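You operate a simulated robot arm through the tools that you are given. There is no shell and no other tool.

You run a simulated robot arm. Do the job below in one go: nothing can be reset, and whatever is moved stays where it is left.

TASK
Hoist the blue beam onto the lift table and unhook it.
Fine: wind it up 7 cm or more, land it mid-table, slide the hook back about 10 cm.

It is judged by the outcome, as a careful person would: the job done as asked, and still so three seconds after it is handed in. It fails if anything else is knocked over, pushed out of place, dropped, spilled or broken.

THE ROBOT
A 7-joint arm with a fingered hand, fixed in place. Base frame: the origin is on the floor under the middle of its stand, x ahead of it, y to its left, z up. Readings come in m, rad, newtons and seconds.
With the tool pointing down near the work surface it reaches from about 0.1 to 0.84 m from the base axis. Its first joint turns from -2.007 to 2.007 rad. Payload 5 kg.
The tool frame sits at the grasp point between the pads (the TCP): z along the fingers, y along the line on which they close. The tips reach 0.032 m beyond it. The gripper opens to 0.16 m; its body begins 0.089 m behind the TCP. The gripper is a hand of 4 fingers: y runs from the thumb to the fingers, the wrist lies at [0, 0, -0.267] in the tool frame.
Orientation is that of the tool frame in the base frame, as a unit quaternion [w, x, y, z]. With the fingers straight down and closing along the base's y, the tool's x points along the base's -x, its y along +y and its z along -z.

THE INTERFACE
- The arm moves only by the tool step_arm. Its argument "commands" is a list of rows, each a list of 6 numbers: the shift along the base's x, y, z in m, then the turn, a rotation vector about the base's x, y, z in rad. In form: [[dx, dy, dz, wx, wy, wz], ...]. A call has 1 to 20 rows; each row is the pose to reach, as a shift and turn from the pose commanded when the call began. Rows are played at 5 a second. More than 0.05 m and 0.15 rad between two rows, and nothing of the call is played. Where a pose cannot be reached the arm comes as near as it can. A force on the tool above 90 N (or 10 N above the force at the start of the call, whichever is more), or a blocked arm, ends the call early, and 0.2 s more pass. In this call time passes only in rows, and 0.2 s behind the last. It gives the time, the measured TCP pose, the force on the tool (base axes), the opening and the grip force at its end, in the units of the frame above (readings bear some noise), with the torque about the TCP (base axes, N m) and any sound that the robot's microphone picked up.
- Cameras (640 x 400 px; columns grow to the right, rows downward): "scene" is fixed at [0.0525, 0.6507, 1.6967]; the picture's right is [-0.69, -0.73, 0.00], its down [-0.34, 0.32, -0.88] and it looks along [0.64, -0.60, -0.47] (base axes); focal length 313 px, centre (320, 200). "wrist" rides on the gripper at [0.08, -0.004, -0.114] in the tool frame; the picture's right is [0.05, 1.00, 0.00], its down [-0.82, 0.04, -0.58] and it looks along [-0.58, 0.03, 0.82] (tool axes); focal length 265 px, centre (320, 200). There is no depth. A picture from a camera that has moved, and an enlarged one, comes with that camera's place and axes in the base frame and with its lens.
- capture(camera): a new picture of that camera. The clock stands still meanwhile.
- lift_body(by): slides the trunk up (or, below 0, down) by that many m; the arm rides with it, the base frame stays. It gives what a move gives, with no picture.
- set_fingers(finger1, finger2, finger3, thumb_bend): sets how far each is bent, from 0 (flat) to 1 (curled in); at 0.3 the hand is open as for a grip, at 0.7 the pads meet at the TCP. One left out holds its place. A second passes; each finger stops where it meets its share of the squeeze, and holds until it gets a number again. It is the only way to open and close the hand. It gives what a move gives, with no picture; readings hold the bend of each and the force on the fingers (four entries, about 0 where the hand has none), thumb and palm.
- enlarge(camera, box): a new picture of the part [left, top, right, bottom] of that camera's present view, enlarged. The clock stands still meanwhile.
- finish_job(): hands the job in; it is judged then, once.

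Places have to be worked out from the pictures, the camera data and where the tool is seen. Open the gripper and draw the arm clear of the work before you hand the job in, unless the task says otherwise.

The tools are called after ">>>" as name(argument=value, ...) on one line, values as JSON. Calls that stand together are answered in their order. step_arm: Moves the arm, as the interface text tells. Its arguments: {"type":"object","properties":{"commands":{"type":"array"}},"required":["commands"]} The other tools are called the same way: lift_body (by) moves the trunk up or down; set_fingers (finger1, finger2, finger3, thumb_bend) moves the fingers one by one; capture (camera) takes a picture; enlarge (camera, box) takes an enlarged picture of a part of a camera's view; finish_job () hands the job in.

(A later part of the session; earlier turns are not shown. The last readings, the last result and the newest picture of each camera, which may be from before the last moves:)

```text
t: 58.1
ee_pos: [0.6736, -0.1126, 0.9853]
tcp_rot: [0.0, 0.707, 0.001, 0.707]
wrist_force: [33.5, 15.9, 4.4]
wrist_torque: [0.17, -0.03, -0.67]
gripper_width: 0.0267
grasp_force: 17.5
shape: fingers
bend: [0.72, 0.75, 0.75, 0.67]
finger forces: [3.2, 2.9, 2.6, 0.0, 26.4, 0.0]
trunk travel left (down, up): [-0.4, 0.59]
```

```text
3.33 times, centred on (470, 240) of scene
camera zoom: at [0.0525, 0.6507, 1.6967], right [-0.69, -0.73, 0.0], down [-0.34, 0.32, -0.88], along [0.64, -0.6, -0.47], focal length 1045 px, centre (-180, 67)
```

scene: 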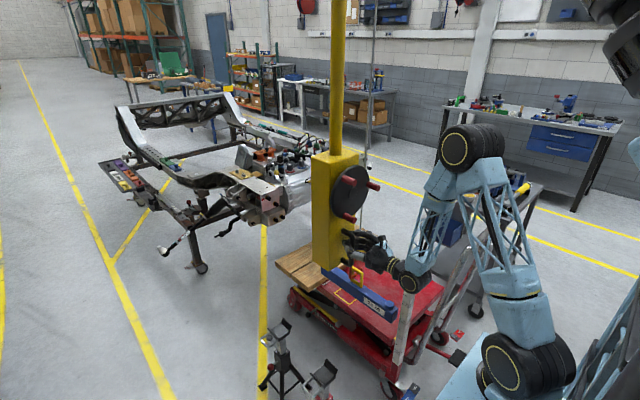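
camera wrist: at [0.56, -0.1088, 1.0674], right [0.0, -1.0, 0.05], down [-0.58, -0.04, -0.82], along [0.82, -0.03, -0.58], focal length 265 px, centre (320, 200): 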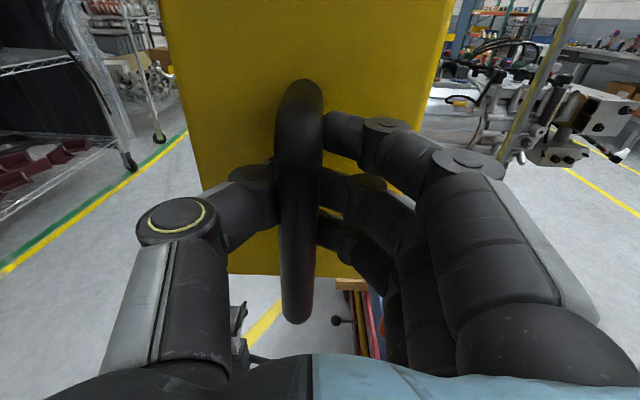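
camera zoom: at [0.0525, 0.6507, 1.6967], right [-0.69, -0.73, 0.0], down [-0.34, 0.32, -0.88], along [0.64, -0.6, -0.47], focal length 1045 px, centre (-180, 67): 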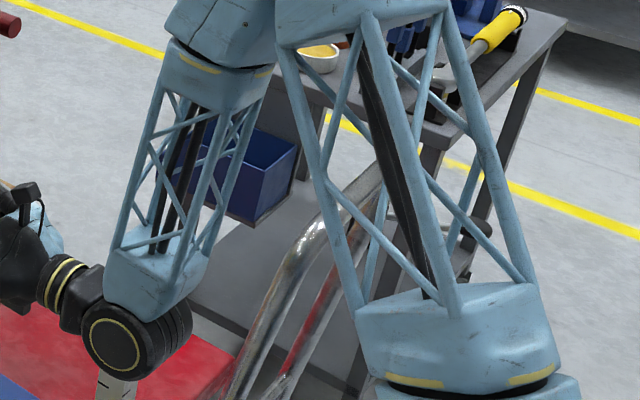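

The table's push-handle rises to about z 1.09 near (x≈0.33, y −0.32…−0.7), and my wrist and forearm would come too close to it if I kept pointing straight along +x. I yaw the hand about 30° around the vertical bar so the wrist stays toward +y, watching the contact forces.

>>> step_arm(commands=[[0, 0, 0, 0, 0, -0.0873], [0, 0, 0, 0, 0, -0.1745], [0, 0, 0, 0, 0, -0.2618], [0, 0, 0, 0, 0, -0.3491], [0, 0, 0, 0, 0, -0.4363], [0, 0, 0, 0, 0, -0.5236]])

>>> capture(camera="wrist")

>>> enlarge(camera="scene", box=[290, 200, 450, 320])

```text
t: 59.5
ee_pos: [0.673, -0.1115, 0.9874]
tcp_rot: [0.183, 0.683, -0.181, 0.684]
wrist_force: [6.8, 15.6, -3.8]
wrist_torque: [-0.01, 0.01, 0.08]
gripper_width: 0.0207
grasp_force: 11.1
shape: fingers
bend: [0.74, 0.76, 0.75, 0.71]
finger forces: [0.9, 0.0, 1.6, 0.1, 19.8, 0.0]
trunk travel left (down, up): [-0.4, 0.59]
```

```text
taken
camera wrist: at [0.5761, -0.0519, 1.0678], right [-0.5, -0.87, 0.05], down [-0.52, 0.25, -0.82], along [0.69, -0.43, -0.58], focal length 265 px, centre (320, 200)
```

wrist: 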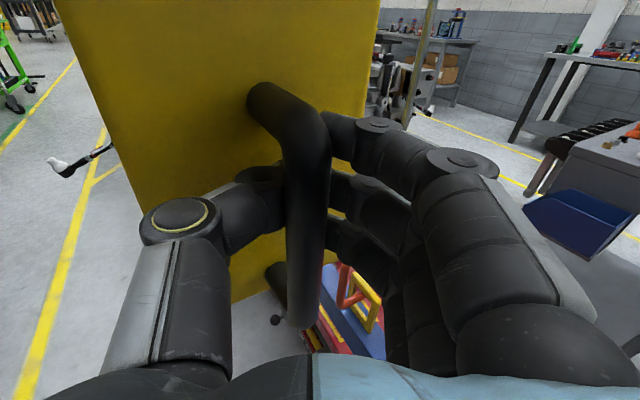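

```text
3.33 times, centred on (370, 260) of scene
camera zoom: at [0.0525, 0.6507, 1.6967], right [-0.69, -0.73, 0.0], down [-0.34, 0.32, -0.88], along [0.64, -0.6, -0.47], focal length 1045 px, centre (153, 0)
```

zoom: 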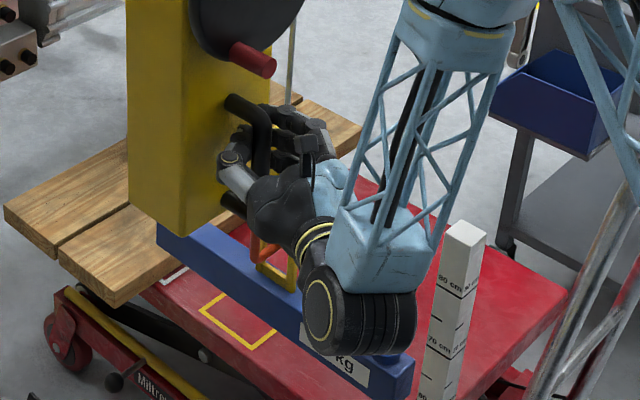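

The hand is now yawed with the wrist clear of the push-handle side and about 5 cm above the post's height. I continue the slide slowly, another 12 cm.

>>> step_arm(commands=[[0, -0.002, 0, 0, 0, 0], [0, -0.006, 0, 0, 0, 0], [0, -0.012, 0, 0, 0, 0], [0, -0.02, 0, 0, 0, 0], [0, -0.029, 0, 0, 0, 0], [0, -0.038, 0, 0, 0, 0], [0, -0.047, 0, 0, 0, 0], [0, -0.056, 0, 0, 0, 0], [0, -0.065, 0, 0, 0, 0], [0, -0.074, 0, 0, 0, 0], [0, -0.083, 0, 0, 0, 0], [0, -0.092, 0, 0, 0, 0], [0, -0.1, 0, 0, 0, 0], [0, -0.107, 0, 0, 0, 0], [0, -0.112, 0, 0, 0, 0], [0, -0.115, 0, 0, 0, 0], [0, -0.116, 0, 0, 0, 0]])

>>> capture(camera="scene")

>>> capture(camera="wrist")

>>> enlarge(camera="scene", box=[300, 220, 480, 350])

```text
t: 63.1
ee_pos: [0.6732, -0.2284, 0.9871]
tcp_rot: [0.182, 0.683, -0.182, 0.683]
wrist_force: [8.7, 14.9, -3.6]
wrist_torque: [-0.07, 0.0, 0.01]
gripper_width: 0.0206
grasp_force: 7.3
shape: fingers
bend: [0.74, 0.76, 0.76, 0.71]
finger forces: [0.7, 0.0, 1.0, 0.1, 13.2, 0.0]
trunk travel left (down, up): [-0.4, 0.59]
```

```text
taken
```

scene: 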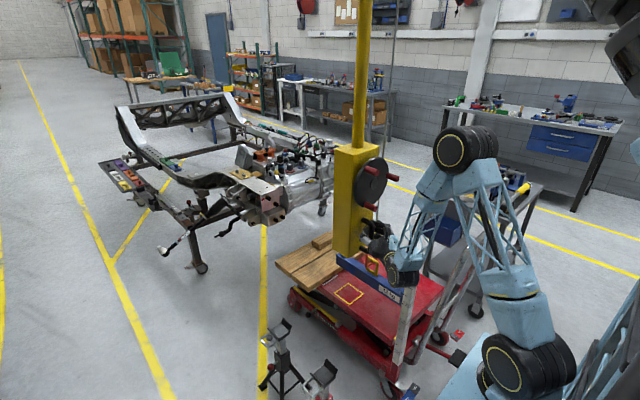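

```text
taken
camera wrist: at [0.5763, -0.1685, 1.068], right [-0.5, -0.87, 0.05], down [-0.52, 0.25, -0.82], along [0.69, -0.43, -0.58], focal length 265 px, centre (320, 200)
```

wrist: 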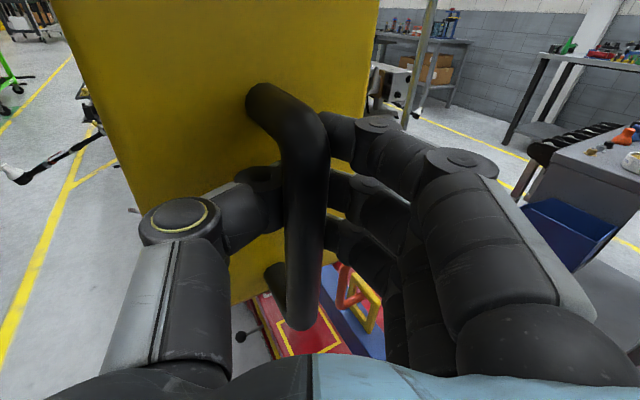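

```text
3.08 times, centred on (390, 285) of scene
camera zoom: at [0.0525, 0.6507, 1.6967], right [-0.69, -0.73, 0.0], down [-0.34, 0.32, -0.88], along [0.64, -0.6, -0.47], focal length 964 px, centre (105, -62)
```

zoom: 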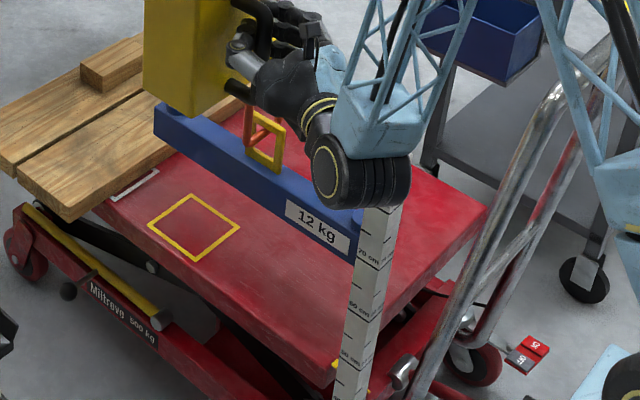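

All clear so far. The eye is near y≈−0.375 and mid-table is about −0.513. I make the last slow leg of about 13.5 cm.

>>> step_arm(commands=[[0, -0.002, 0, 0, 0, 0], [0, -0.006, 0, 0, 0, 0], [0, -0.012, 0, 0, 0, 0], [0, -0.02, 0, 0, 0, 0], [0, -0.029, 0, 0, 0, 0], [0, -0.038, 0, 0, 0, 0], [0, -0.047, 0, 0, 0, 0], [0, -0.056, 0, 0, 0, 0], [0, -0.065, 0, 0, 0, 0], [0, -0.074, 0, 0, 0, 0]])

>>> capture(camera="scene")

>>> enlarge(camera="scene", box=[320, 200, 520, 350])

```text
t: 65.3
ee_pos: [0.672, -0.3056, 0.987]
tcp_rot: [0.184, 0.682, -0.183, 0.683]
wrist_force: [14.1, 8.4, -3.5]
wrist_torque: [-0.05, 0.01, -0.17]
gripper_width: 0.0209
grasp_force: 11.2
shape: fingers
bend: [0.74, 0.76, 0.76, 0.71]
finger forces: [1.0, 0.0, 1.5, 0.0, 19.9, 0.0]
trunk travel left (down, up): [-0.4, 0.59]
```

```text
taken
```

scene: 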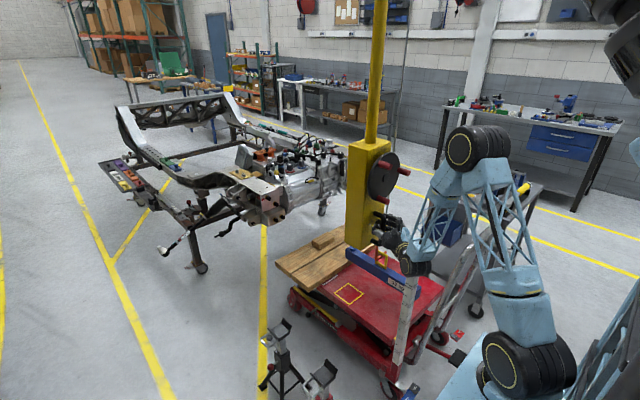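

```text
2.67 times, centred on (420, 275) of scene
camera zoom: at [0.0525, 0.6507, 1.6967], right [-0.69, -0.73, 0.0], down [-0.34, 0.32, -0.88], along [0.64, -0.6, -0.47], focal length 836 px, centre (53, 0)
```

zoom: 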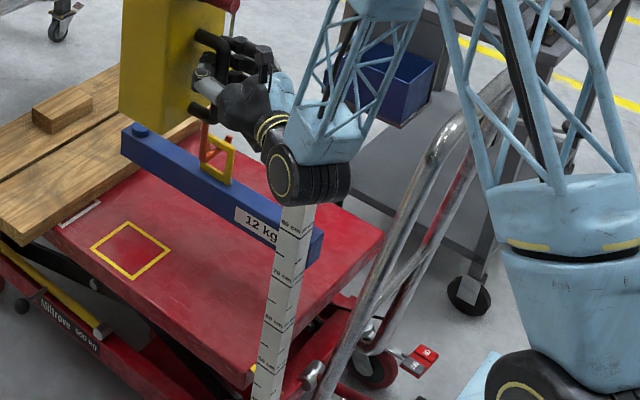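

The eye is at y≈−0.466. A final gentle 4.5 cm brings it to the middle of the table.

>>> step_arm(commands=[[0, -0.004, 0, 0, 0, 0], [0, -0.01, 0, 0, 0, 0], [0, -0.017, 0, 0, 0, 0], [0, -0.024, 0, 0, 0, 0], [0, -0.031, 0, 0, 0, 0], [0, -0.037, 0, 0, 0, 0], [0, -0.041, 0, 0, 0, 0], [0, -0.044, 0, 0, 0, 0], [0, -0.046, 0, 0, 0, 0], [0, -0.046, 0, 0, 0, 0], [0, -0.046, 0, 0, 0, 0], [0, -0.046, 0, 0, 0, 0], [0, -0.046, 0, 0, 0, 0], [0, -0.046, 0, 0, 0, 0], [0, -0.046, 0, 0, 0, 0]])

>>> capture(camera="scene")

>>> enlarge(camera="scene", box=[320, 200, 520, 350])

>>> capture(camera="wrist")

```text
t: 68.5
ee_pos: [0.6732, -0.3501, 0.9866]
tcp_rot: [0.182, 0.683, -0.181, 0.684]
wrist_force: [12.5, 9.5, -0.1]
wrist_torque: [-0.01, 0.01, -0.15]
gripper_width: 0.0208
grasp_force: 7.1
shape: fingers
bend: [0.74, 0.76, 0.76, 0.71]
finger forces: [0.6, 0.0, 1.1, 0.0, 12.8, 0.0]
trunk travel left (down, up): [-0.4, 0.59]
```

```text
taken
```

scene: 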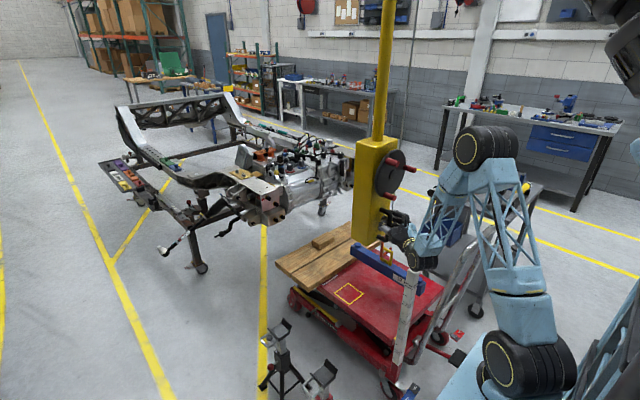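

```text
2.67 times, centred on (420, 275) of scene
camera zoom: at [0.0525, 0.6507, 1.6967], right [-0.69, -0.73, 0.0], down [-0.34, 0.32, -0.88], along [0.64, -0.6, -0.47], focal length 836 px, centre (53, 0)
```

zoom: 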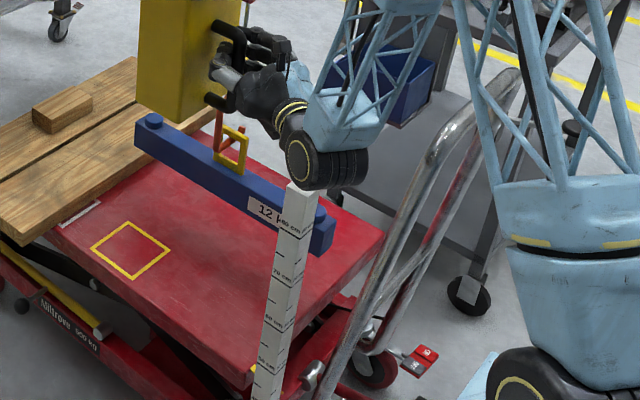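

```text
taken
camera wrist: at [0.5761, -0.289, 1.0681], right [-0.5, -0.87, 0.05], down [-0.52, 0.25, -0.82], along [0.69, -0.43, -0.58], focal length 265 px, centre (320, 200)
```

wrist: 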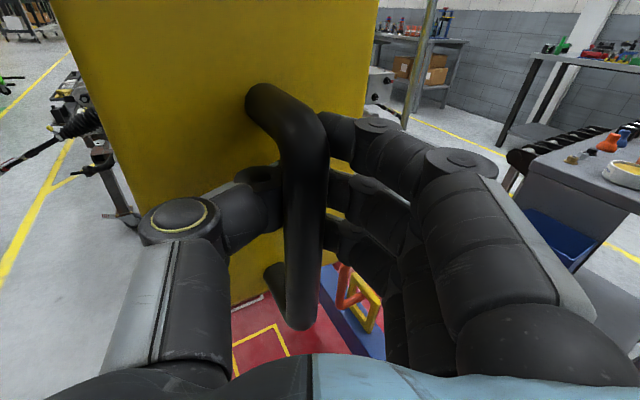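

The eye hangs at about (0.768, −0.515), mid-table. To let go without the thumb pushing on the box, I open the three fingers wide and relax the thumb only slightly.

>>> set_fingers(finger1=0.35, finger2=0.35, finger3=0.35, thumb_bend=0.65)

>>> capture(camera="wrist")

```text
t: 69.5
ee_pos: [0.6715, -0.3508, 0.9864]
tcp_rot: [0.183, 0.682, -0.182, 0.684]
wrist_force: [0.0, 1.3, -0.3]
wrist_torque: [0.0, 0.01, 0.02]
gripper_width: 0.0924
grasp_force: 0.1
shape: fingers
bend: [0.35, 0.35, 0.35, 0.65]
finger forces: [0.2, 0.1, 0.1, 0.1, 0.6, 0.0]
trunk travel left (down, up): [-0.4, 0.59]
```

```text
taken
camera wrist: at [0.5754, -0.2896, 1.0682], right [-0.5, -0.87, 0.05], down [-0.52, 0.25, -0.82], along [0.69, -0.43, -0.58], focal length 265 px, centre (320, 200)
```

wrist: 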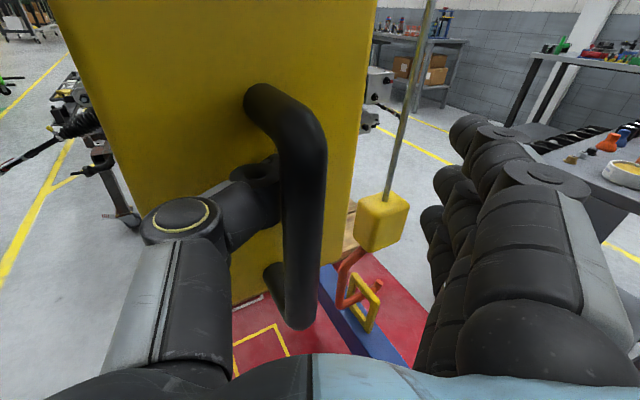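

The load hangs steadily with the hand open. I slip the thumb off the bar by moving +y, then draw back and away from the handle.

>>> step_arm(commands=[[0, 0.012, 0, 0, 0, 0], [0, 0.025, 0, 0, 0, 0], [-0.002, 0.04, 0, 0, 0, 0], [-0.012, 0.055, 0, 0, 0, 0], [-0.024, 0.07, 0, 0, 0, 0], [-0.036, 0.085, 0, 0, 0, 0], [-0.048, 0.1, 0, 0, 0, 0]])

>>> capture(camera="wrist")

>>> enlarge(camera="scene", box=[320, 130, 520, 350])

```text
t: 71.1
ee_pos: [0.6262, -0.2502, 0.9867]
tcp_rot: [0.183, 0.683, -0.183, 0.683]
wrist_force: [0.0, 0.5, -0.2]
wrist_torque: [-0.01, -0.03, -0.01]
gripper_width: 0.0922
grasp_force: 0.1
shape: fingers
bend: [0.35, 0.35, 0.35, 0.65]
finger forces: [0.0, 0.1, 0.0, 0.0, 0.1, 0.0]
trunk travel left (down, up): [-0.4, 0.59]
```

```text
taken
camera wrist: at [0.5298, -0.1895, 1.0676], right [-0.5, -0.87, 0.05], down [-0.52, 0.25, -0.82], along [0.69, -0.43, -0.58], focal length 265 px, centre (320, 200)
```

wrist: 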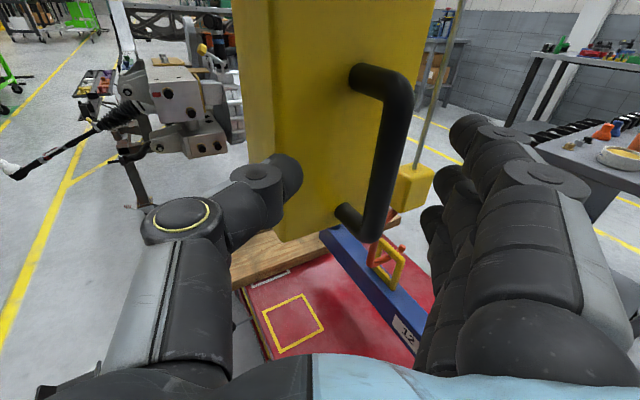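

```text
1.82 times, centred on (420, 240) of scene
camera zoom: at [0.0525, 0.6507, 1.6967], right [-0.69, -0.73, 0.0], down [-0.34, 0.32, -0.88], along [0.64, -0.6, -0.47], focal length 570 px, centre (138, 127)
```

zoom: 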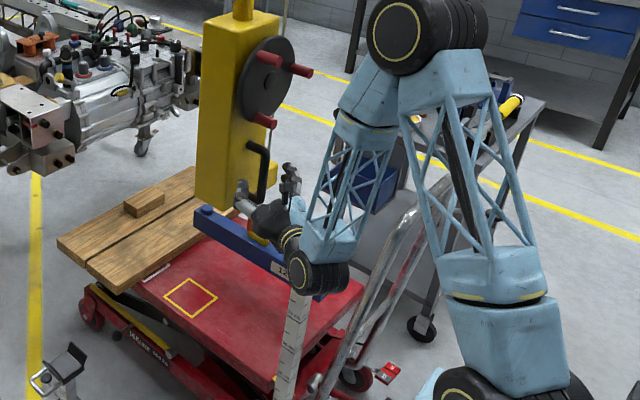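

Clear of the handle. I swing back toward +y, clear of the wheel, and undo the yaw there so the hand points along +x again.

>>> step_arm(commands=[[0.008, 0.04, 0, 0, 0, 0], [0.017, 0.08, 0.005, 0, 0, 0], [0.026, 0.12, 0.01, 0, 0, 0], [0.034, 0.16, 0.015, 0, 0, 0], [0.042, 0.16, 0.03, 0, 0, 0.131], [0.05, 0.16, 0.045, 0, 0, 0.262], [0.058, 0.16, 0.06, 0, 0, 0.393], [0.062, 0.16, 0.075, 0, 0, 0.5236]])

>>> lift_body(by=0.12)

>>> capture(camera="wrist")

>>> capture(camera="scene")

```text
t: 72.9
ee_pos: [0.6849, -0.0897, 1.0621]
tcp_rot: [-0.002, 0.707, 0.002, 0.707]
wrist_force: [-0.1, -0.1, -0.4]
wrist_torque: [0.03, -0.03, 0.0]
gripper_width: 0.0922
grasp_force: 0.0
shape: fingers
bend: [0.35, 0.35, 0.35, 0.65]
finger forces: [0.0, 0.0, 0.0, 0.0, 0.0, 0.0]
out of reach, approached as far as the arm can: row 1, 2
trunk travel left (down, up): [-0.4, 0.59]
```

```text
t: 74.4
ee_pos: [0.6862, -0.0894, 1.183]
tcp_rot: [-0.001, 0.707, 0.001, 0.707]
wrist_force: [1.3, 0.8, -0.2]
wrist_torque: [0.02, 0.04, -0.03]
gripper_width: 0.0919
grasp_force: 0.1
shape: fingers
bend: [0.35, 0.35, 0.35, 0.65]
finger forces: [0.1, 0.0, 0.0, 0.0, 0.0, 0.0]
trunk travel left (down, up): [-0.52, 0.47]
```

```text
taken
camera wrist: at [0.572, -0.0853, 1.2631], right [0.0, -1.0, 0.05], down [-0.58, -0.04, -0.82], along [0.82, -0.03, -0.58], focal length 265 px, centre (320, 200)
```

wrist: 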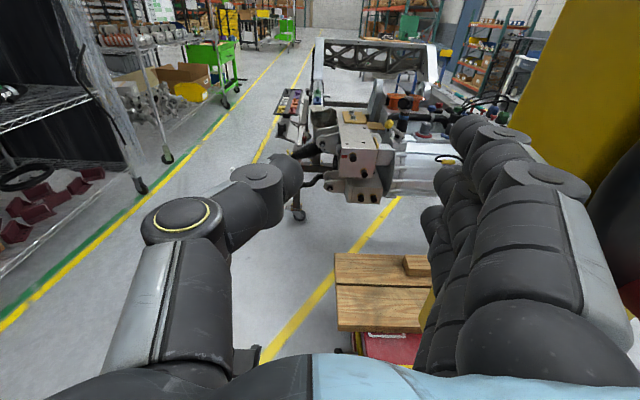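

```text
taken
```

scene: 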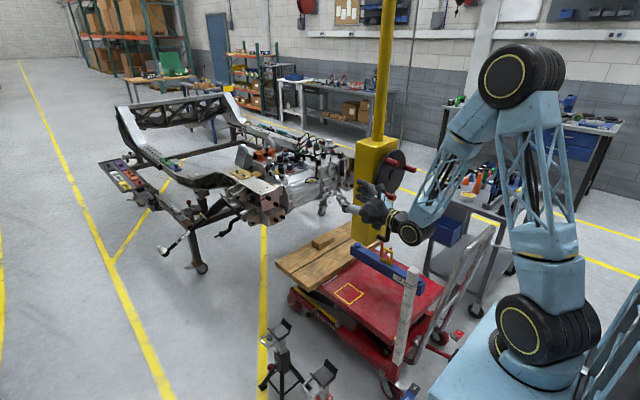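

I zoom on the wheel to get the present knob positions before choosing which one to grip for lowering.

>>> enlarge(camera="scene", box=[340, 120, 440, 240])

>>> enlarge(camera="scene", box=[320, 220, 440, 310])

```text
3.33 times, centred on (390, 180) of scene
camera zoom: at [0.0525, 0.6507, 1.6967], right [-0.69, -0.73, 0.0], down [-0.34, 0.32, -0.88], along [0.64, -0.6, -0.47], focal length 1045 px, centre (87, 267)
```

zoom: 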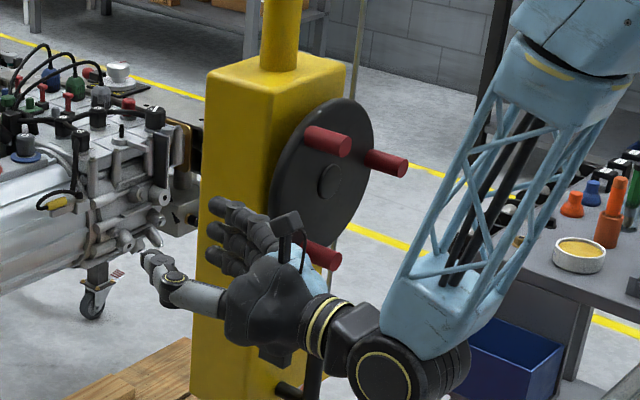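

```text
4.44 times, centred on (380, 265) of scene
camera zoom: at [0.0525, 0.6507, 1.6967], right [-0.69, -0.73, 0.0], down [-0.34, 0.32, -0.88], along [0.64, -0.6, -0.47], focal length 1393 px, centre (53, -89)
```

zoom: 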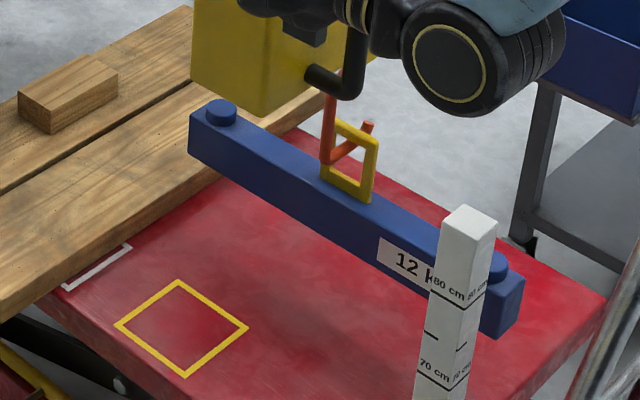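

Knob tips are now near (y −0.288, z 1.276), (−0.42, 1.213) and (−0.294, 1.131), centred about (−0.335, 1.206). I will use the −y side knob and bring it up over the top. First I roll the hand −95° here, well away from the wheel.

>>> step_arm(commands=[[0, 0, 0, -0.1275, 0, 0], [0, 0, 0, -0.255, 0, 0], [0, 0, 0, -0.3825, 0, 0], [0, 0, 0, -0.51, 0, 0], [0, 0, 0, -0.6375, 0, 0], [0, 0, 0, -0.765, 0, 0], [0, 0, 0, -0.8925, 0, 0], [0, 0, 0, -1.02, 0, 0], [0, 0, 0, -1.1475, 0, 0], [0, 0, 0, -1.275, 0, 0], [0, 0, 0, -1.4025, 0, 0], [0, 0, 0, -1.53, 0, 0], [0, 0, 0, -1.658, 0, 0]])

>>> set_fingers(finger1=0.55, finger2=0.55, finger3=0.55, thumb_bend=0.55)

>>> lift_body(by=0.24)

>>> capture(camera="wrist")

>>> capture(camera="scene")

```text
t: 77.2
ee_pos: [0.685, -0.0892, 1.1823]
tcp_rot: [0.521, 0.477, 0.522, 0.478]
wrist_force: [-0.5, 0.4, 0.0]
wrist_torque: [-0.02, 0.01, -0.01]
gripper_width: 0.092
grasp_force: 0.0
shape: fingers
bend: [0.35, 0.35, 0.35, 0.65]
finger forces: [0.0, 0.0, 0.1, 0.1, 0.0, 0.0]
trunk travel left (down, up): [-0.52, 0.47]
```

```text
t: 78.2
ee_pos: [0.6854, -0.0891, 1.1836]
tcp_rot: [0.521, 0.478, 0.521, 0.478]
wrist_force: [-0.1, 1.0, 0.3]
wrist_torque: [0.01, 0.0, -0.02]
gripper_width: 0.0723
grasp_force: 0.0
shape: fingers
bend: [0.55, 0.55, 0.55, 0.55]
finger forces: [0.0, 0.0, 0.0, 0.0, 0.0, 0.0]
trunk travel left (down, up): [-0.52, 0.47]
```

```text
t: 80.7
ee_pos: [0.6851, -0.0902, 1.4215]
tcp_rot: [0.521, 0.477, 0.522, 0.478]
wrist_force: [-0.2, 0.3, -0.3]
wrist_torque: [-0.01, -0.01, 0.04]
gripper_width: 0.0718
grasp_force: 0.0
shape: fingers
bend: [0.55, 0.55, 0.55, 0.55]
finger forces: [0.1, 0.1, 0.0, 0.1, 0.1, 0.0]
trunk travel left (down, up): [-0.76, 0.23]
```

```text
taken
camera wrist: at [0.5716, -0.0098, 1.412], right [0.0, 0.14, 0.99], down [-0.58, -0.81, 0.11], along [0.82, -0.57, 0.08], focal length 265 px, centre (320, 200)
```

wrist: 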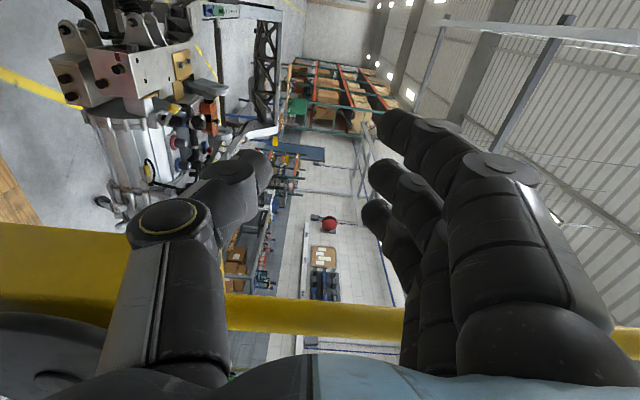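

```text
taken
```

scene: 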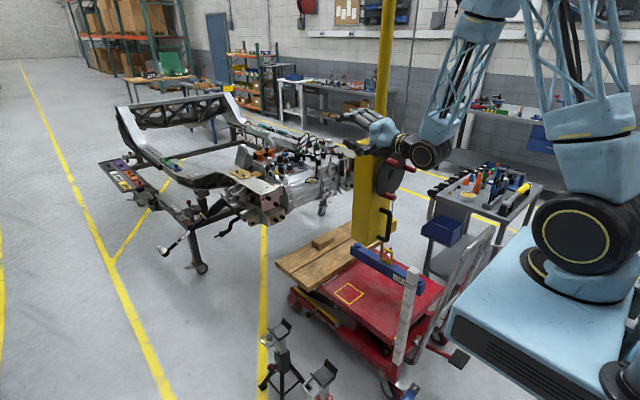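

At z 1.42 the hand is above the wheel and box. I move over in −y while pulling back in x to end in front of the −y knob.

>>> step_arm(commands=[[-0.015, -0.035, 0, 0, 0, 0], [-0.03, -0.07, 0, 0, 0, 0], [-0.045, -0.105, 0, 0, 0, 0], [-0.065, -0.14, 0, 0, 0, 0], [-0.085, -0.175, 0, 0, 0, 0], [-0.1, -0.21, 0, 0, 0, 0], [-0.115, -0.245, 0, 0, 0, 0], [-0.13, -0.28, 0, 0, 0, 0], [-0.135, -0.31, 0, 0, 0, 0], [-0.135, -0.335, 0, 0, 0, 0]])

>>> capture(camera="wrist")

>>> capture(camera="scene")

```text
t: 82.9
ee_pos: [0.5499, -0.4264, 1.422]
tcp_rot: [0.521, 0.478, 0.521, 0.478]
wrist_force: [-0.2, -0.1, 0.6]
wrist_torque: [-0.04, 0.03, 0.03]
gripper_width: 0.0717
grasp_force: 0.1
shape: fingers
bend: [0.55, 0.55, 0.55, 0.55]
finger forces: [0.1, 0.1, 0.0, 0.0, 0.0, 0.1]
trunk travel left (down, up): [-0.76, 0.23]
```

```text
taken
camera wrist: at [0.4356, -0.3464, 1.4117], right [0.0, 0.14, 0.99], down [-0.58, -0.81, 0.11], along [0.82, -0.57, 0.08], focal length 265 px, centre (320, 200)
```

wrist: 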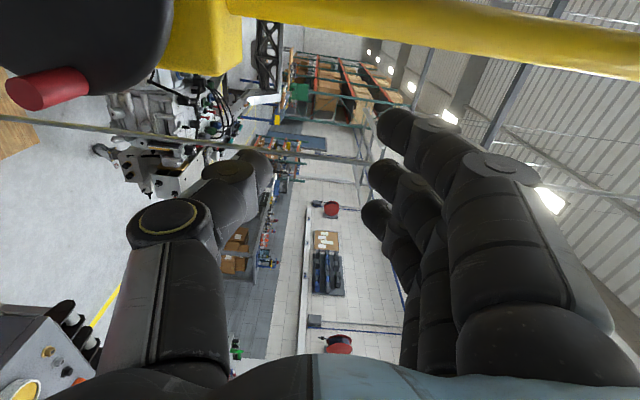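

```text
taken
```

scene: 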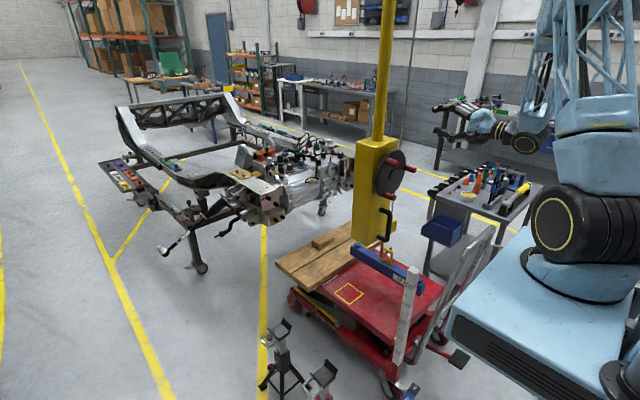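

Reachable and clear. Before lowering, I take a clean look at the push-handle, now unobstructed, to confirm its height.

>>> enlarge(camera="scene", box=[400, 200, 520, 370])

>>> enlarge(camera="scene", box=[340, 120, 440, 240])

```text
2.35 times, centred on (460, 285) of scene
camera zoom: at [0.0525, 0.6507, 1.6967], right [-0.69, -0.73, 0.0], down [-0.34, 0.32, -0.88], along [0.64, -0.6, -0.47], focal length 738 px, centre (-9, 0)
```

zoom: 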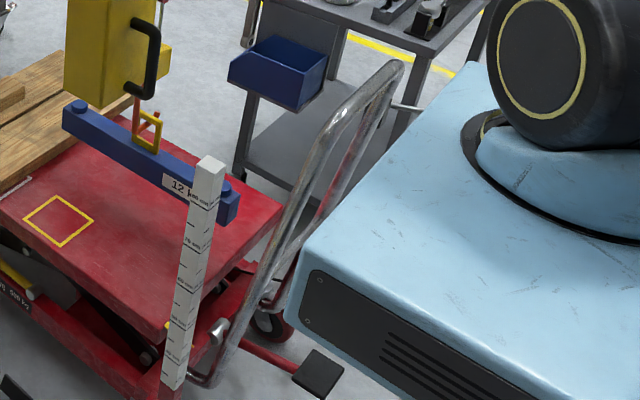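

```text
3.33 times, centred on (390, 180) of scene
camera zoom: at [0.0525, 0.6507, 1.6967], right [-0.69, -0.73, 0.0], down [-0.34, 0.32, -0.88], along [0.64, -0.6, -0.47], focal length 1045 px, centre (87, 267)
```

zoom: 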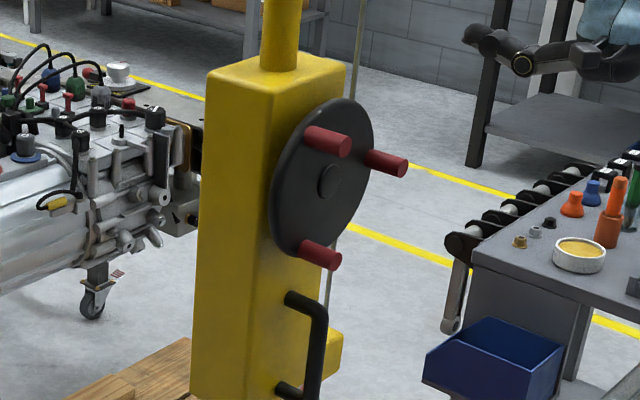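

The push-handle is lower than I feared: its top is around z≈1.0 at x≈0.36. Lowering here leaves ample clearance, so I lower the trunk to knob height.

>>> lift_body(by=-0.21)

>>> capture(camera="wrist")

>>> capture(camera="scene")

```text
t: 85.2
ee_pos: [0.5487, -0.4246, 1.2115]
tcp_rot: [0.521, 0.477, 0.522, 0.478]
wrist_force: [0.1, 0.0, 0.2]
wrist_torque: [0.0, 0.0, -0.01]
gripper_width: 0.0718
grasp_force: 0.1
shape: fingers
bend: [0.55, 0.55, 0.55, 0.55]
finger forces: [0.1, 0.1, 0.0, 0.1, 0.1, 0.1]
trunk travel left (down, up): [-0.55, 0.44]
```

```text
taken
camera wrist: at [0.4358, -0.3452, 1.2021], right [0.0, 0.14, 0.99], down [-0.58, -0.81, 0.11], along [0.82, -0.57, 0.08], focal length 265 px, centre (320, 200)
```

wrist: 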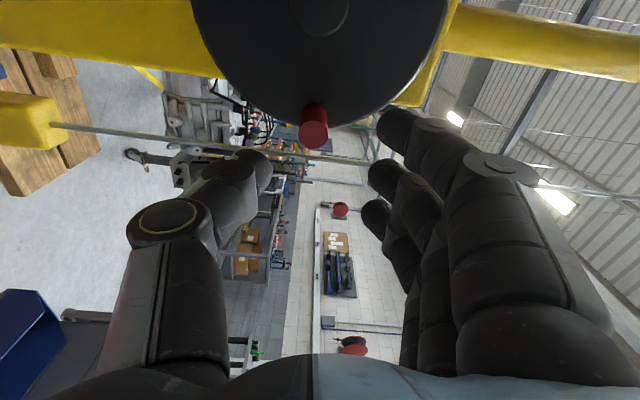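

```text
taken
```

scene: 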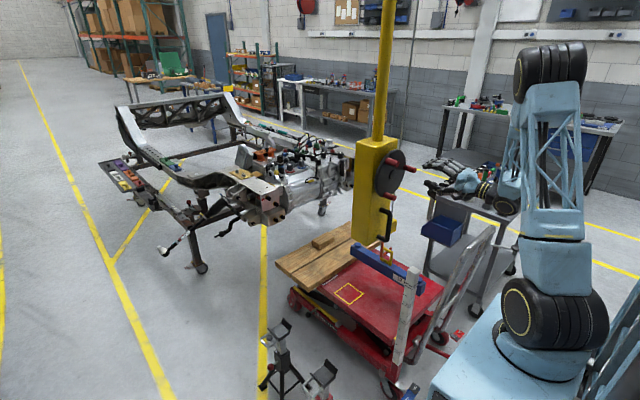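

The knob tip is at about (0.638, −0.424, 1.208), straight ahead. I advance to the same working depth as before.

>>> step_arm(commands=[[0.02, 0, -0.002, 0, 0, 0], [0.04, 0.001, -0.003, 0, 0, 0], [0.06, 0.001, -0.003, 0, 0, 0], [0.075, 0.001, -0.003, 0, 0, 0], [0.085, 0.001, -0.003, 0, 0, 0], [0.09, 0.001, -0.003, 0, 0, 0]])

>>> capture(camera="wrist")

```text
t: 86.6
ee_pos: [0.6397, -0.4232, 1.2089]
tcp_rot: [0.521, 0.477, 0.522, 0.478]
wrist_force: [-0.1, 1.6, -0.2]
wrist_torque: [-0.01, -0.01, 0.0]
gripper_width: 0.0718
grasp_force: 0.1
shape: fingers
bend: [0.55, 0.55, 0.55, 0.55]
finger forces: [0.0, 0.0, 0.0, 0.0, 0.0, 0.0]
trunk travel left (down, up): [-0.55, 0.44]
```

```text
taken
camera wrist: at [0.526, -0.3442, 1.1994], right [0.0, 0.14, 0.99], down [-0.58, -0.81, 0.11], along [0.82, -0.57, 0.08], focal length 265 px, centre (320, 200)
```

wrist: 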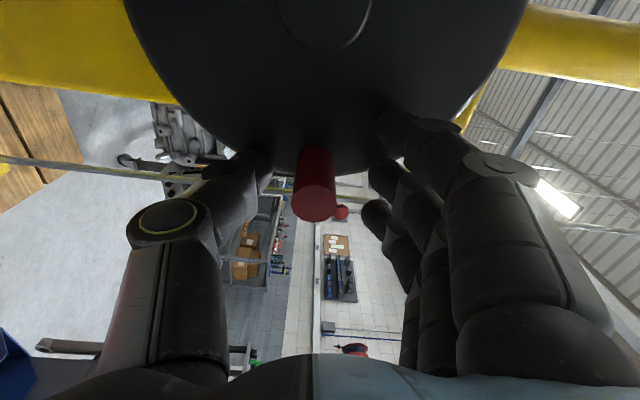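

Well aligned, with no contact yet. I close around the knob as before.

>>> set_fingers(finger1=0.78, finger2=0.78, finger3=0.78, thumb_bend=0.78)

>>> capture(camera="wrist")

>>> enlarge(camera="scene", box=[340, 220, 440, 300])

```text
t: 87.6
ee_pos: [0.6409, -0.4248, 1.2093]
tcp_rot: [0.52, 0.478, 0.522, 0.477]
wrist_force: [12.5, -0.6, -4.2]
wrist_torque: [-0.09, -0.09, -0.01]
gripper_width: 0.0216
grasp_force: 15.0
shape: fingers
bend: [0.78, 0.69, 0.78, 0.68]
finger forces: [0.0, 12.6, 0.0, 0.1, 17.5, 0.0]
trunk travel left (down, up): [-0.55, 0.44]
```

```text
taken
camera wrist: at [0.5272, -0.3443, 1.1989], right [0.0, 0.14, 0.99], down [-0.58, -0.81, 0.11], along [0.82, -0.57, 0.08], focal length 265 px, centre (320, 200)
```

wrist: 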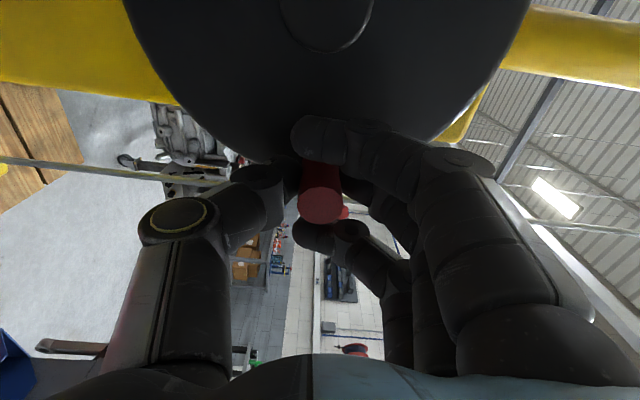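

```text
5.00 times, centred on (390, 260) of scene
camera zoom: at [0.0525, 0.6507, 1.6967], right [-0.69, -0.73, 0.0], down [-0.34, 0.32, -0.88], along [0.64, -0.6, -0.47], focal length 1567 px, centre (-30, -100)
```

zoom: 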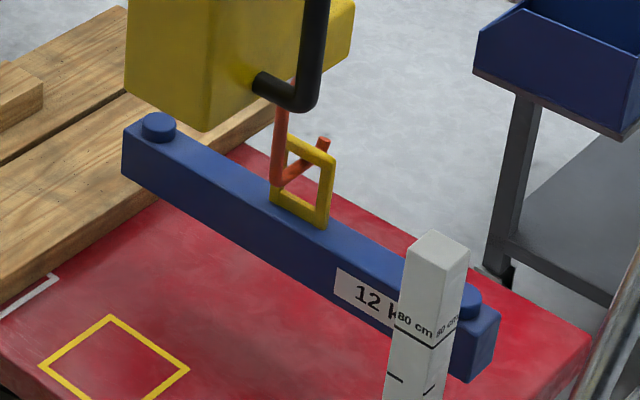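

The knob is caged firmly and the beam hangs straight over the table (ends near x 0.535 and 0.99). I start unwinding: 30° in the reverse direction, watching the beam descend.

>>> step_arm(commands=[[0, 0.00076, 0.00876, -0.1047, 0, 0], [0, 0.00244, 0.01739, -0.2094, 0, 0], [0, 0.00501, 0.0258, -0.3142, 0, 0], [0, 0.00845, 0.03389, -0.4189, 0, 0], [0, 0.01272, 0.04158, -0.5236, 0, 0]])

>>> enlarge(camera="scene", box=[340, 220, 440, 300])

>>> enlarge(camera="scene", box=[340, 120, 500, 240])

```text
t: 88.8
ee_pos: [0.6415, -0.4097, 1.2489]
tcp_rot: [0.626, 0.326, 0.629, 0.326]
wrist_force: [9.1, 9.5, -12.1]
wrist_torque: [-0.03, 0.1, 0.31]
gripper_width: 0.0211
grasp_force: 14.3
shape: fingers
bend: [0.78, 0.69, 0.78, 0.68]
finger forces: [0.1, 13.0, 0.0, 0.0, 17.3, 0.0]
trunk travel left (down, up): [-0.55, 0.44]
```

```text
5.00 times, centred on (390, 260) of scene
camera zoom: at [0.0525, 0.6507, 1.6967], right [-0.69, -0.73, 0.0], down [-0.34, 0.32, -0.88], along [0.64, -0.6, -0.47], focal length 1567 px, centre (-30, -100)
```

zoom: 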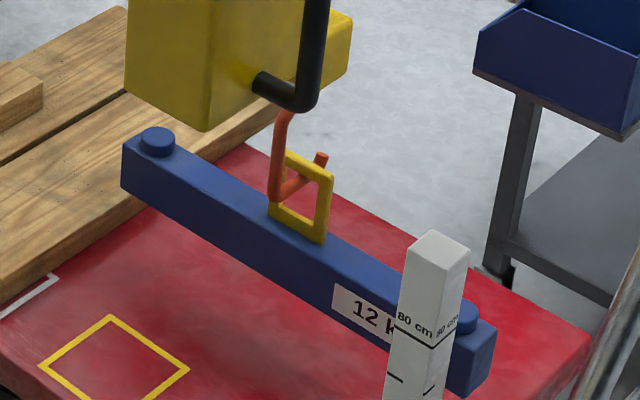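

```text
3.33 times, centred on (420, 180) of scene
camera zoom: at [0.0525, 0.6507, 1.6967], right [-0.69, -0.73, 0.0], down [-0.34, 0.32, -0.88], along [0.64, -0.6, -0.47], focal length 1045 px, centre (-13, 267)
```

zoom: 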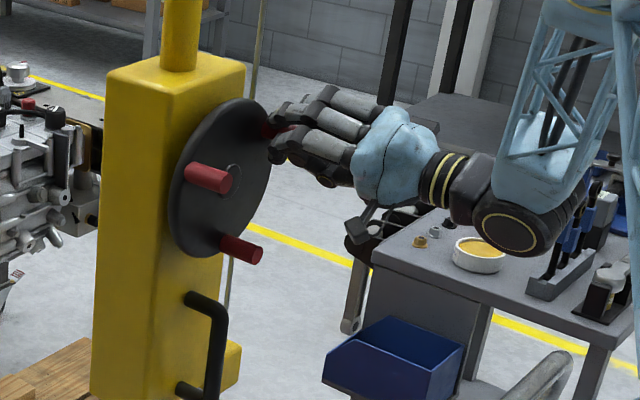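

The beam came down about 2 cm, level. I continue another 36° of unwinding.

>>> step_arm(commands=[[0, 0.00504, 0.00721, -0.1047, 0, 0], [0, 0.01081, 0.01384, -0.2094, 0, 0], [0, 0.01724, 0.01983, -0.3142, 0, 0], [0, 0.02426, 0.02512, -0.4189, 0, 0], [0, 0.03179, 0.02965, -0.5236, 0, 0], [0, 0.03977, 0.03337, -0.6283, 0, 0]])

>>> enlarge(camera="scene", box=[340, 220, 440, 300])

>>> capture(camera="wrist")

```text
t: 90.2
ee_pos: [0.6403, -0.3732, 1.2834]
tcp_rot: [0.697, 0.117, 0.698, 0.115]
wrist_force: [5.8, 0.0, -14.7]
wrist_torque: [-0.03, 0.27, 0.1]
gripper_width: 0.0204
grasp_force: 14.2
shape: fingers
bend: [0.78, 0.69, 0.78, 0.69]
finger forces: [0.0, 11.9, 0.0, 0.0, 15.8, 0.0]
trunk travel left (down, up): [-0.55, 0.44]
```

```text
5.00 times, centred on (390, 260) of scene
camera zoom: at [0.0525, 0.6507, 1.6967], right [-0.69, -0.73, 0.0], down [-0.34, 0.32, -0.88], along [0.64, -0.6, -0.47], focal length 1567 px, centre (-30, -100)
```

zoom: 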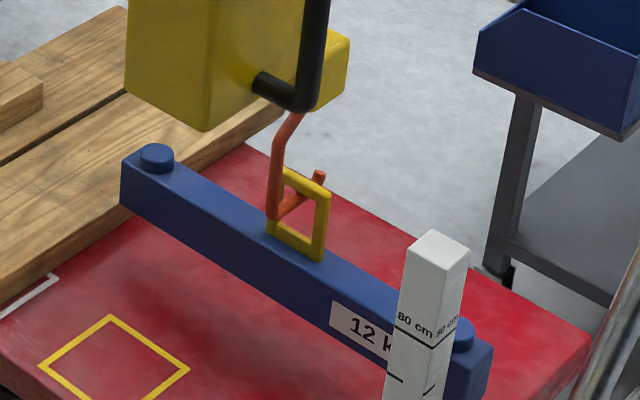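

```text
taken
camera wrist: at [0.5269, -0.3497, 1.2072], right [0.0, 0.96, 0.28], down [-0.58, -0.22, 0.79], along [0.82, -0.16, 0.55], focal length 265 px, centre (320, 200)
```

wrist: 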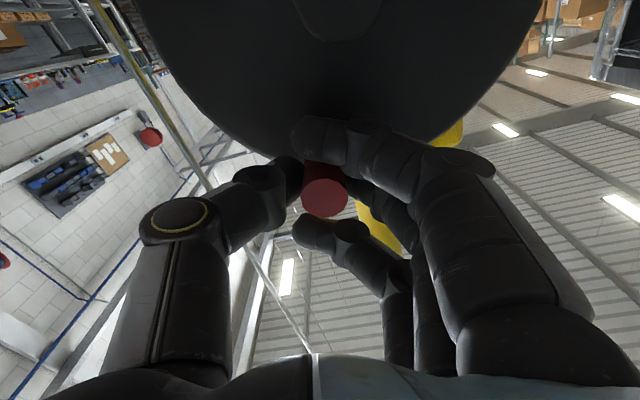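

About 4.3 cm lowered and hanging level. I continue the next 36° over the top, trimming the path slightly downward because I am pulling up a little on the knob.

>>> step_arm(commands=[[0, 0.00832, 0.0018, -0.1047, 0, 0], [0, 0.01688, 0.0028, -0.2094, 0, 0], [0, 0.0256, 0.0039, -0.3142, 0, 0], [0, 0.0344, 0.0041, -0.4189, 0, 0], [0, 0.04316, 0.0033, -0.5236, 0, 0], [0, 0.05179, 0.0016, -0.6283, 0, 0]])

>>> enlarge(camera="scene", box=[340, 220, 440, 300])

>>> enlarge(camera="scene", box=[340, 120, 500, 240])

```text
t: 91.6
ee_pos: [0.6393, -0.3197, 1.2849]
tcp_rot: [0.699, -0.105, 0.699, -0.106]
wrist_force: [10.3, -1.3, 9.8]
wrist_torque: [0.05, -0.22, 0.09]
gripper_width: 0.02
grasp_force: 15.9
shape: fingers
bend: [0.78, 0.69, 0.78, 0.69]
finger forces: [0.1, 13.6, 0.1, 0.0, 18.0, 0.0]
trunk travel left (down, up): [-0.55, 0.44]
```

```text
5.00 times, centred on (390, 260) of scene
camera zoom: at [0.0525, 0.6507, 1.6967], right [-0.69, -0.73, 0.0], down [-0.34, 0.32, -0.88], along [0.64, -0.6, -0.47], focal length 1567 px, centre (-30, -100)
```

zoom: 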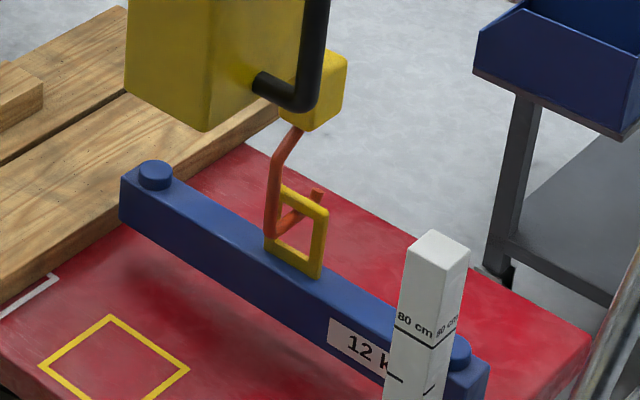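

```text
3.33 times, centred on (420, 180) of scene
camera zoom: at [0.0525, 0.6507, 1.6967], right [-0.69, -0.73, 0.0], down [-0.34, 0.32, -0.88], along [0.64, -0.6, -0.47], focal length 1045 px, centre (-13, 267)
```

zoom: 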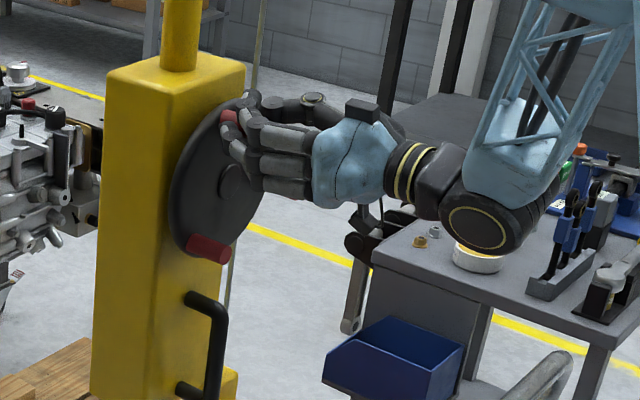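

About 6.7 cm lowered. The beam's far end (x≈0.994) clears the planks' edge (x≈1.02). I continue unwinding in smaller portions.

>>> step_arm(commands=[[0, 0.00841, -0.0016, -0.1047, 0, 0], [0, 0.01651, -0.0045, -0.2094, 0, 0], [0, 0.02419, -0.0088, -0.3142, 0, 0], [0, 0.0314, -0.0138, -0.4189, 0, 0]])

>>> enlarge(camera="scene", box=[340, 220, 440, 300])

>>> capture(camera="scene")

```text
t: 92.6
ee_pos: [0.6396, -0.2878, 1.2719]
tcp_rot: [0.662, -0.248, 0.663, -0.247]
wrist_force: [10.0, 1.3, 8.0]
wrist_torque: [0.08, -0.12, 0.12]
gripper_width: 0.0202
grasp_force: 15.9
shape: fingers
bend: [0.78, 0.69, 0.78, 0.69]
finger forces: [0.0, 14.3, 0.0, 0.0, 17.1, 0.0]
trunk travel left (down, up): [-0.55, 0.44]
```

```text
5.00 times, centred on (390, 260) of scene
camera zoom: at [0.0525, 0.6507, 1.6967], right [-0.69, -0.73, 0.0], down [-0.34, 0.32, -0.88], along [0.64, -0.6, -0.47], focal length 1567 px, centre (-30, -100)
```

zoom: 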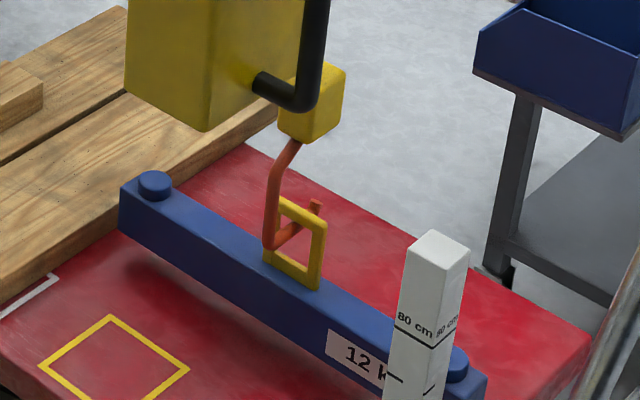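

```text
taken
```

scene: 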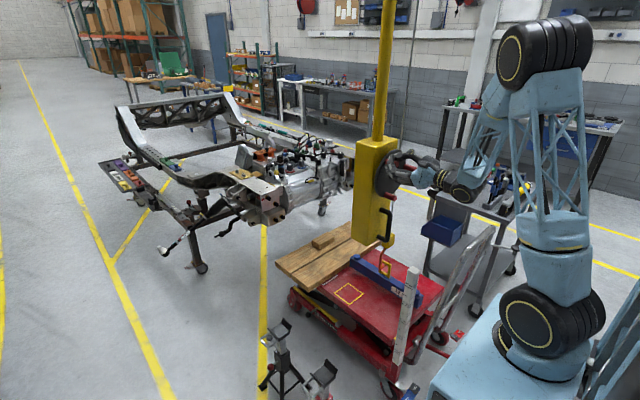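

About 8.4 cm down, with the shadow closing under the beam. I continue another 24°.

>>> step_arm(commands=[[0, 0.007, -0.0055, -0.1047, 0, 0], [0, 0.0132, -0.0117, -0.2094, 0, 0], [0, 0.0186, -0.0188, -0.3142, 0, 0], [0, 0.0232, -0.0263, -0.4189, 0, 0]])

>>> enlarge(camera="scene", box=[340, 220, 440, 300])

>>> enlarge(camera="scene", box=[340, 120, 500, 240])

```text
t: 93.6
ee_pos: [0.6399, -0.2633, 1.2452]
tcp_rot: [0.596, -0.38, 0.596, -0.381]
wrist_force: [12.7, 6.5, 7.9]
wrist_torque: [0.12, -0.08, 0.26]
gripper_width: 0.0203
grasp_force: 16.2
shape: fingers
bend: [0.78, 0.68, 0.78, 0.69]
finger forces: [0.0, 14.1, 0.0, 0.0, 16.7, 0.1]
trunk travel left (down, up): [-0.55, 0.44]
```

```text
5.00 times, centred on (390, 260) of scene
camera zoom: at [0.0525, 0.6507, 1.6967], right [-0.69, -0.73, 0.0], down [-0.34, 0.32, -0.88], along [0.64, -0.6, -0.47], focal length 1567 px, centre (-30, -100)
```

zoom: 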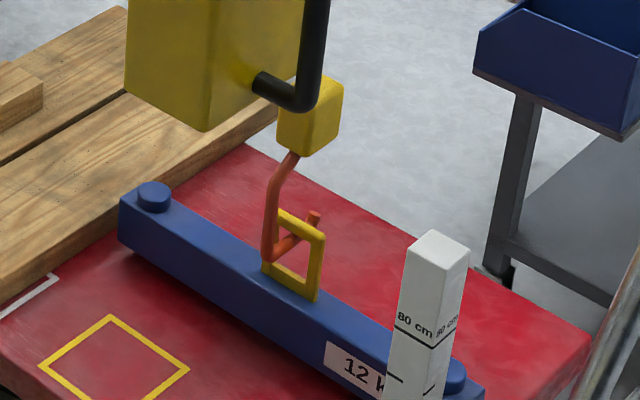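

```text
3.33 times, centred on (420, 180) of scene
camera zoom: at [0.0525, 0.6507, 1.6967], right [-0.69, -0.73, 0.0], down [-0.34, 0.32, -0.88], along [0.64, -0.6, -0.47], focal length 1045 px, centre (-13, 267)
```

zoom: 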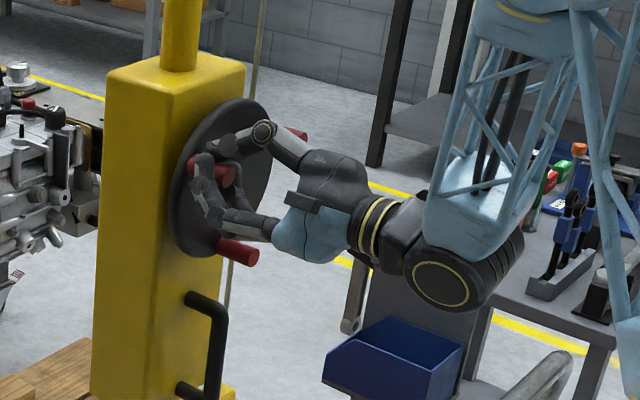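

About 10 cm lowered with perhaps 1–1.5 cm to go. I continue in small steps to land softly.

>>> step_arm(commands=[[0, 0.002, -0.004, -0.0524, 0, 0], [0, 0.0039, -0.0079, -0.1047, 0, 0], [0, 0.0054, -0.012, -0.1571, 0, 0], [0, 0.0069, -0.0161, -0.2094, 0, 0]])

>>> enlarge(camera="scene", box=[340, 220, 440, 300])

```text
t: 94.6
ee_pos: [0.6395, -0.2567, 1.2287]
tcp_rot: [0.553, -0.44, 0.553, -0.441]
wrist_force: [9.8, 12.9, 8.0]
wrist_torque: [0.12, -0.06, 0.36]
gripper_width: 0.0203
grasp_force: 16.5
shape: fingers
bend: [0.78, 0.68, 0.78, 0.69]
finger forces: [0.0, 14.9, 0.0, 0.0, 17.8, 0.0]
trunk travel left (down, up): [-0.55, 0.44]
```

```text
5.00 times, centred on (390, 260) of scene
camera zoom: at [0.0525, 0.6507, 1.6967], right [-0.69, -0.73, 0.0], down [-0.34, 0.32, -0.88], along [0.64, -0.6, -0.47], focal length 1567 px, centre (-30, -100)
```

zoom: 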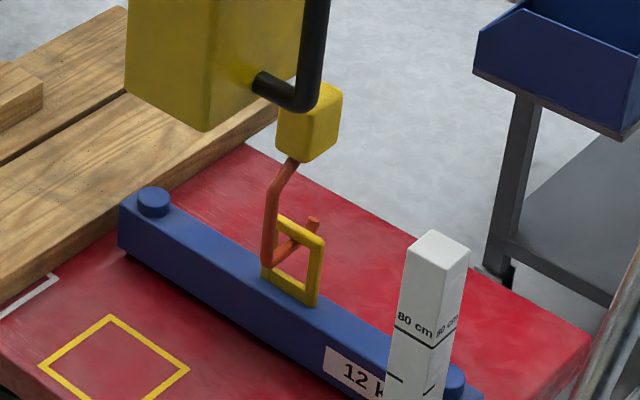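

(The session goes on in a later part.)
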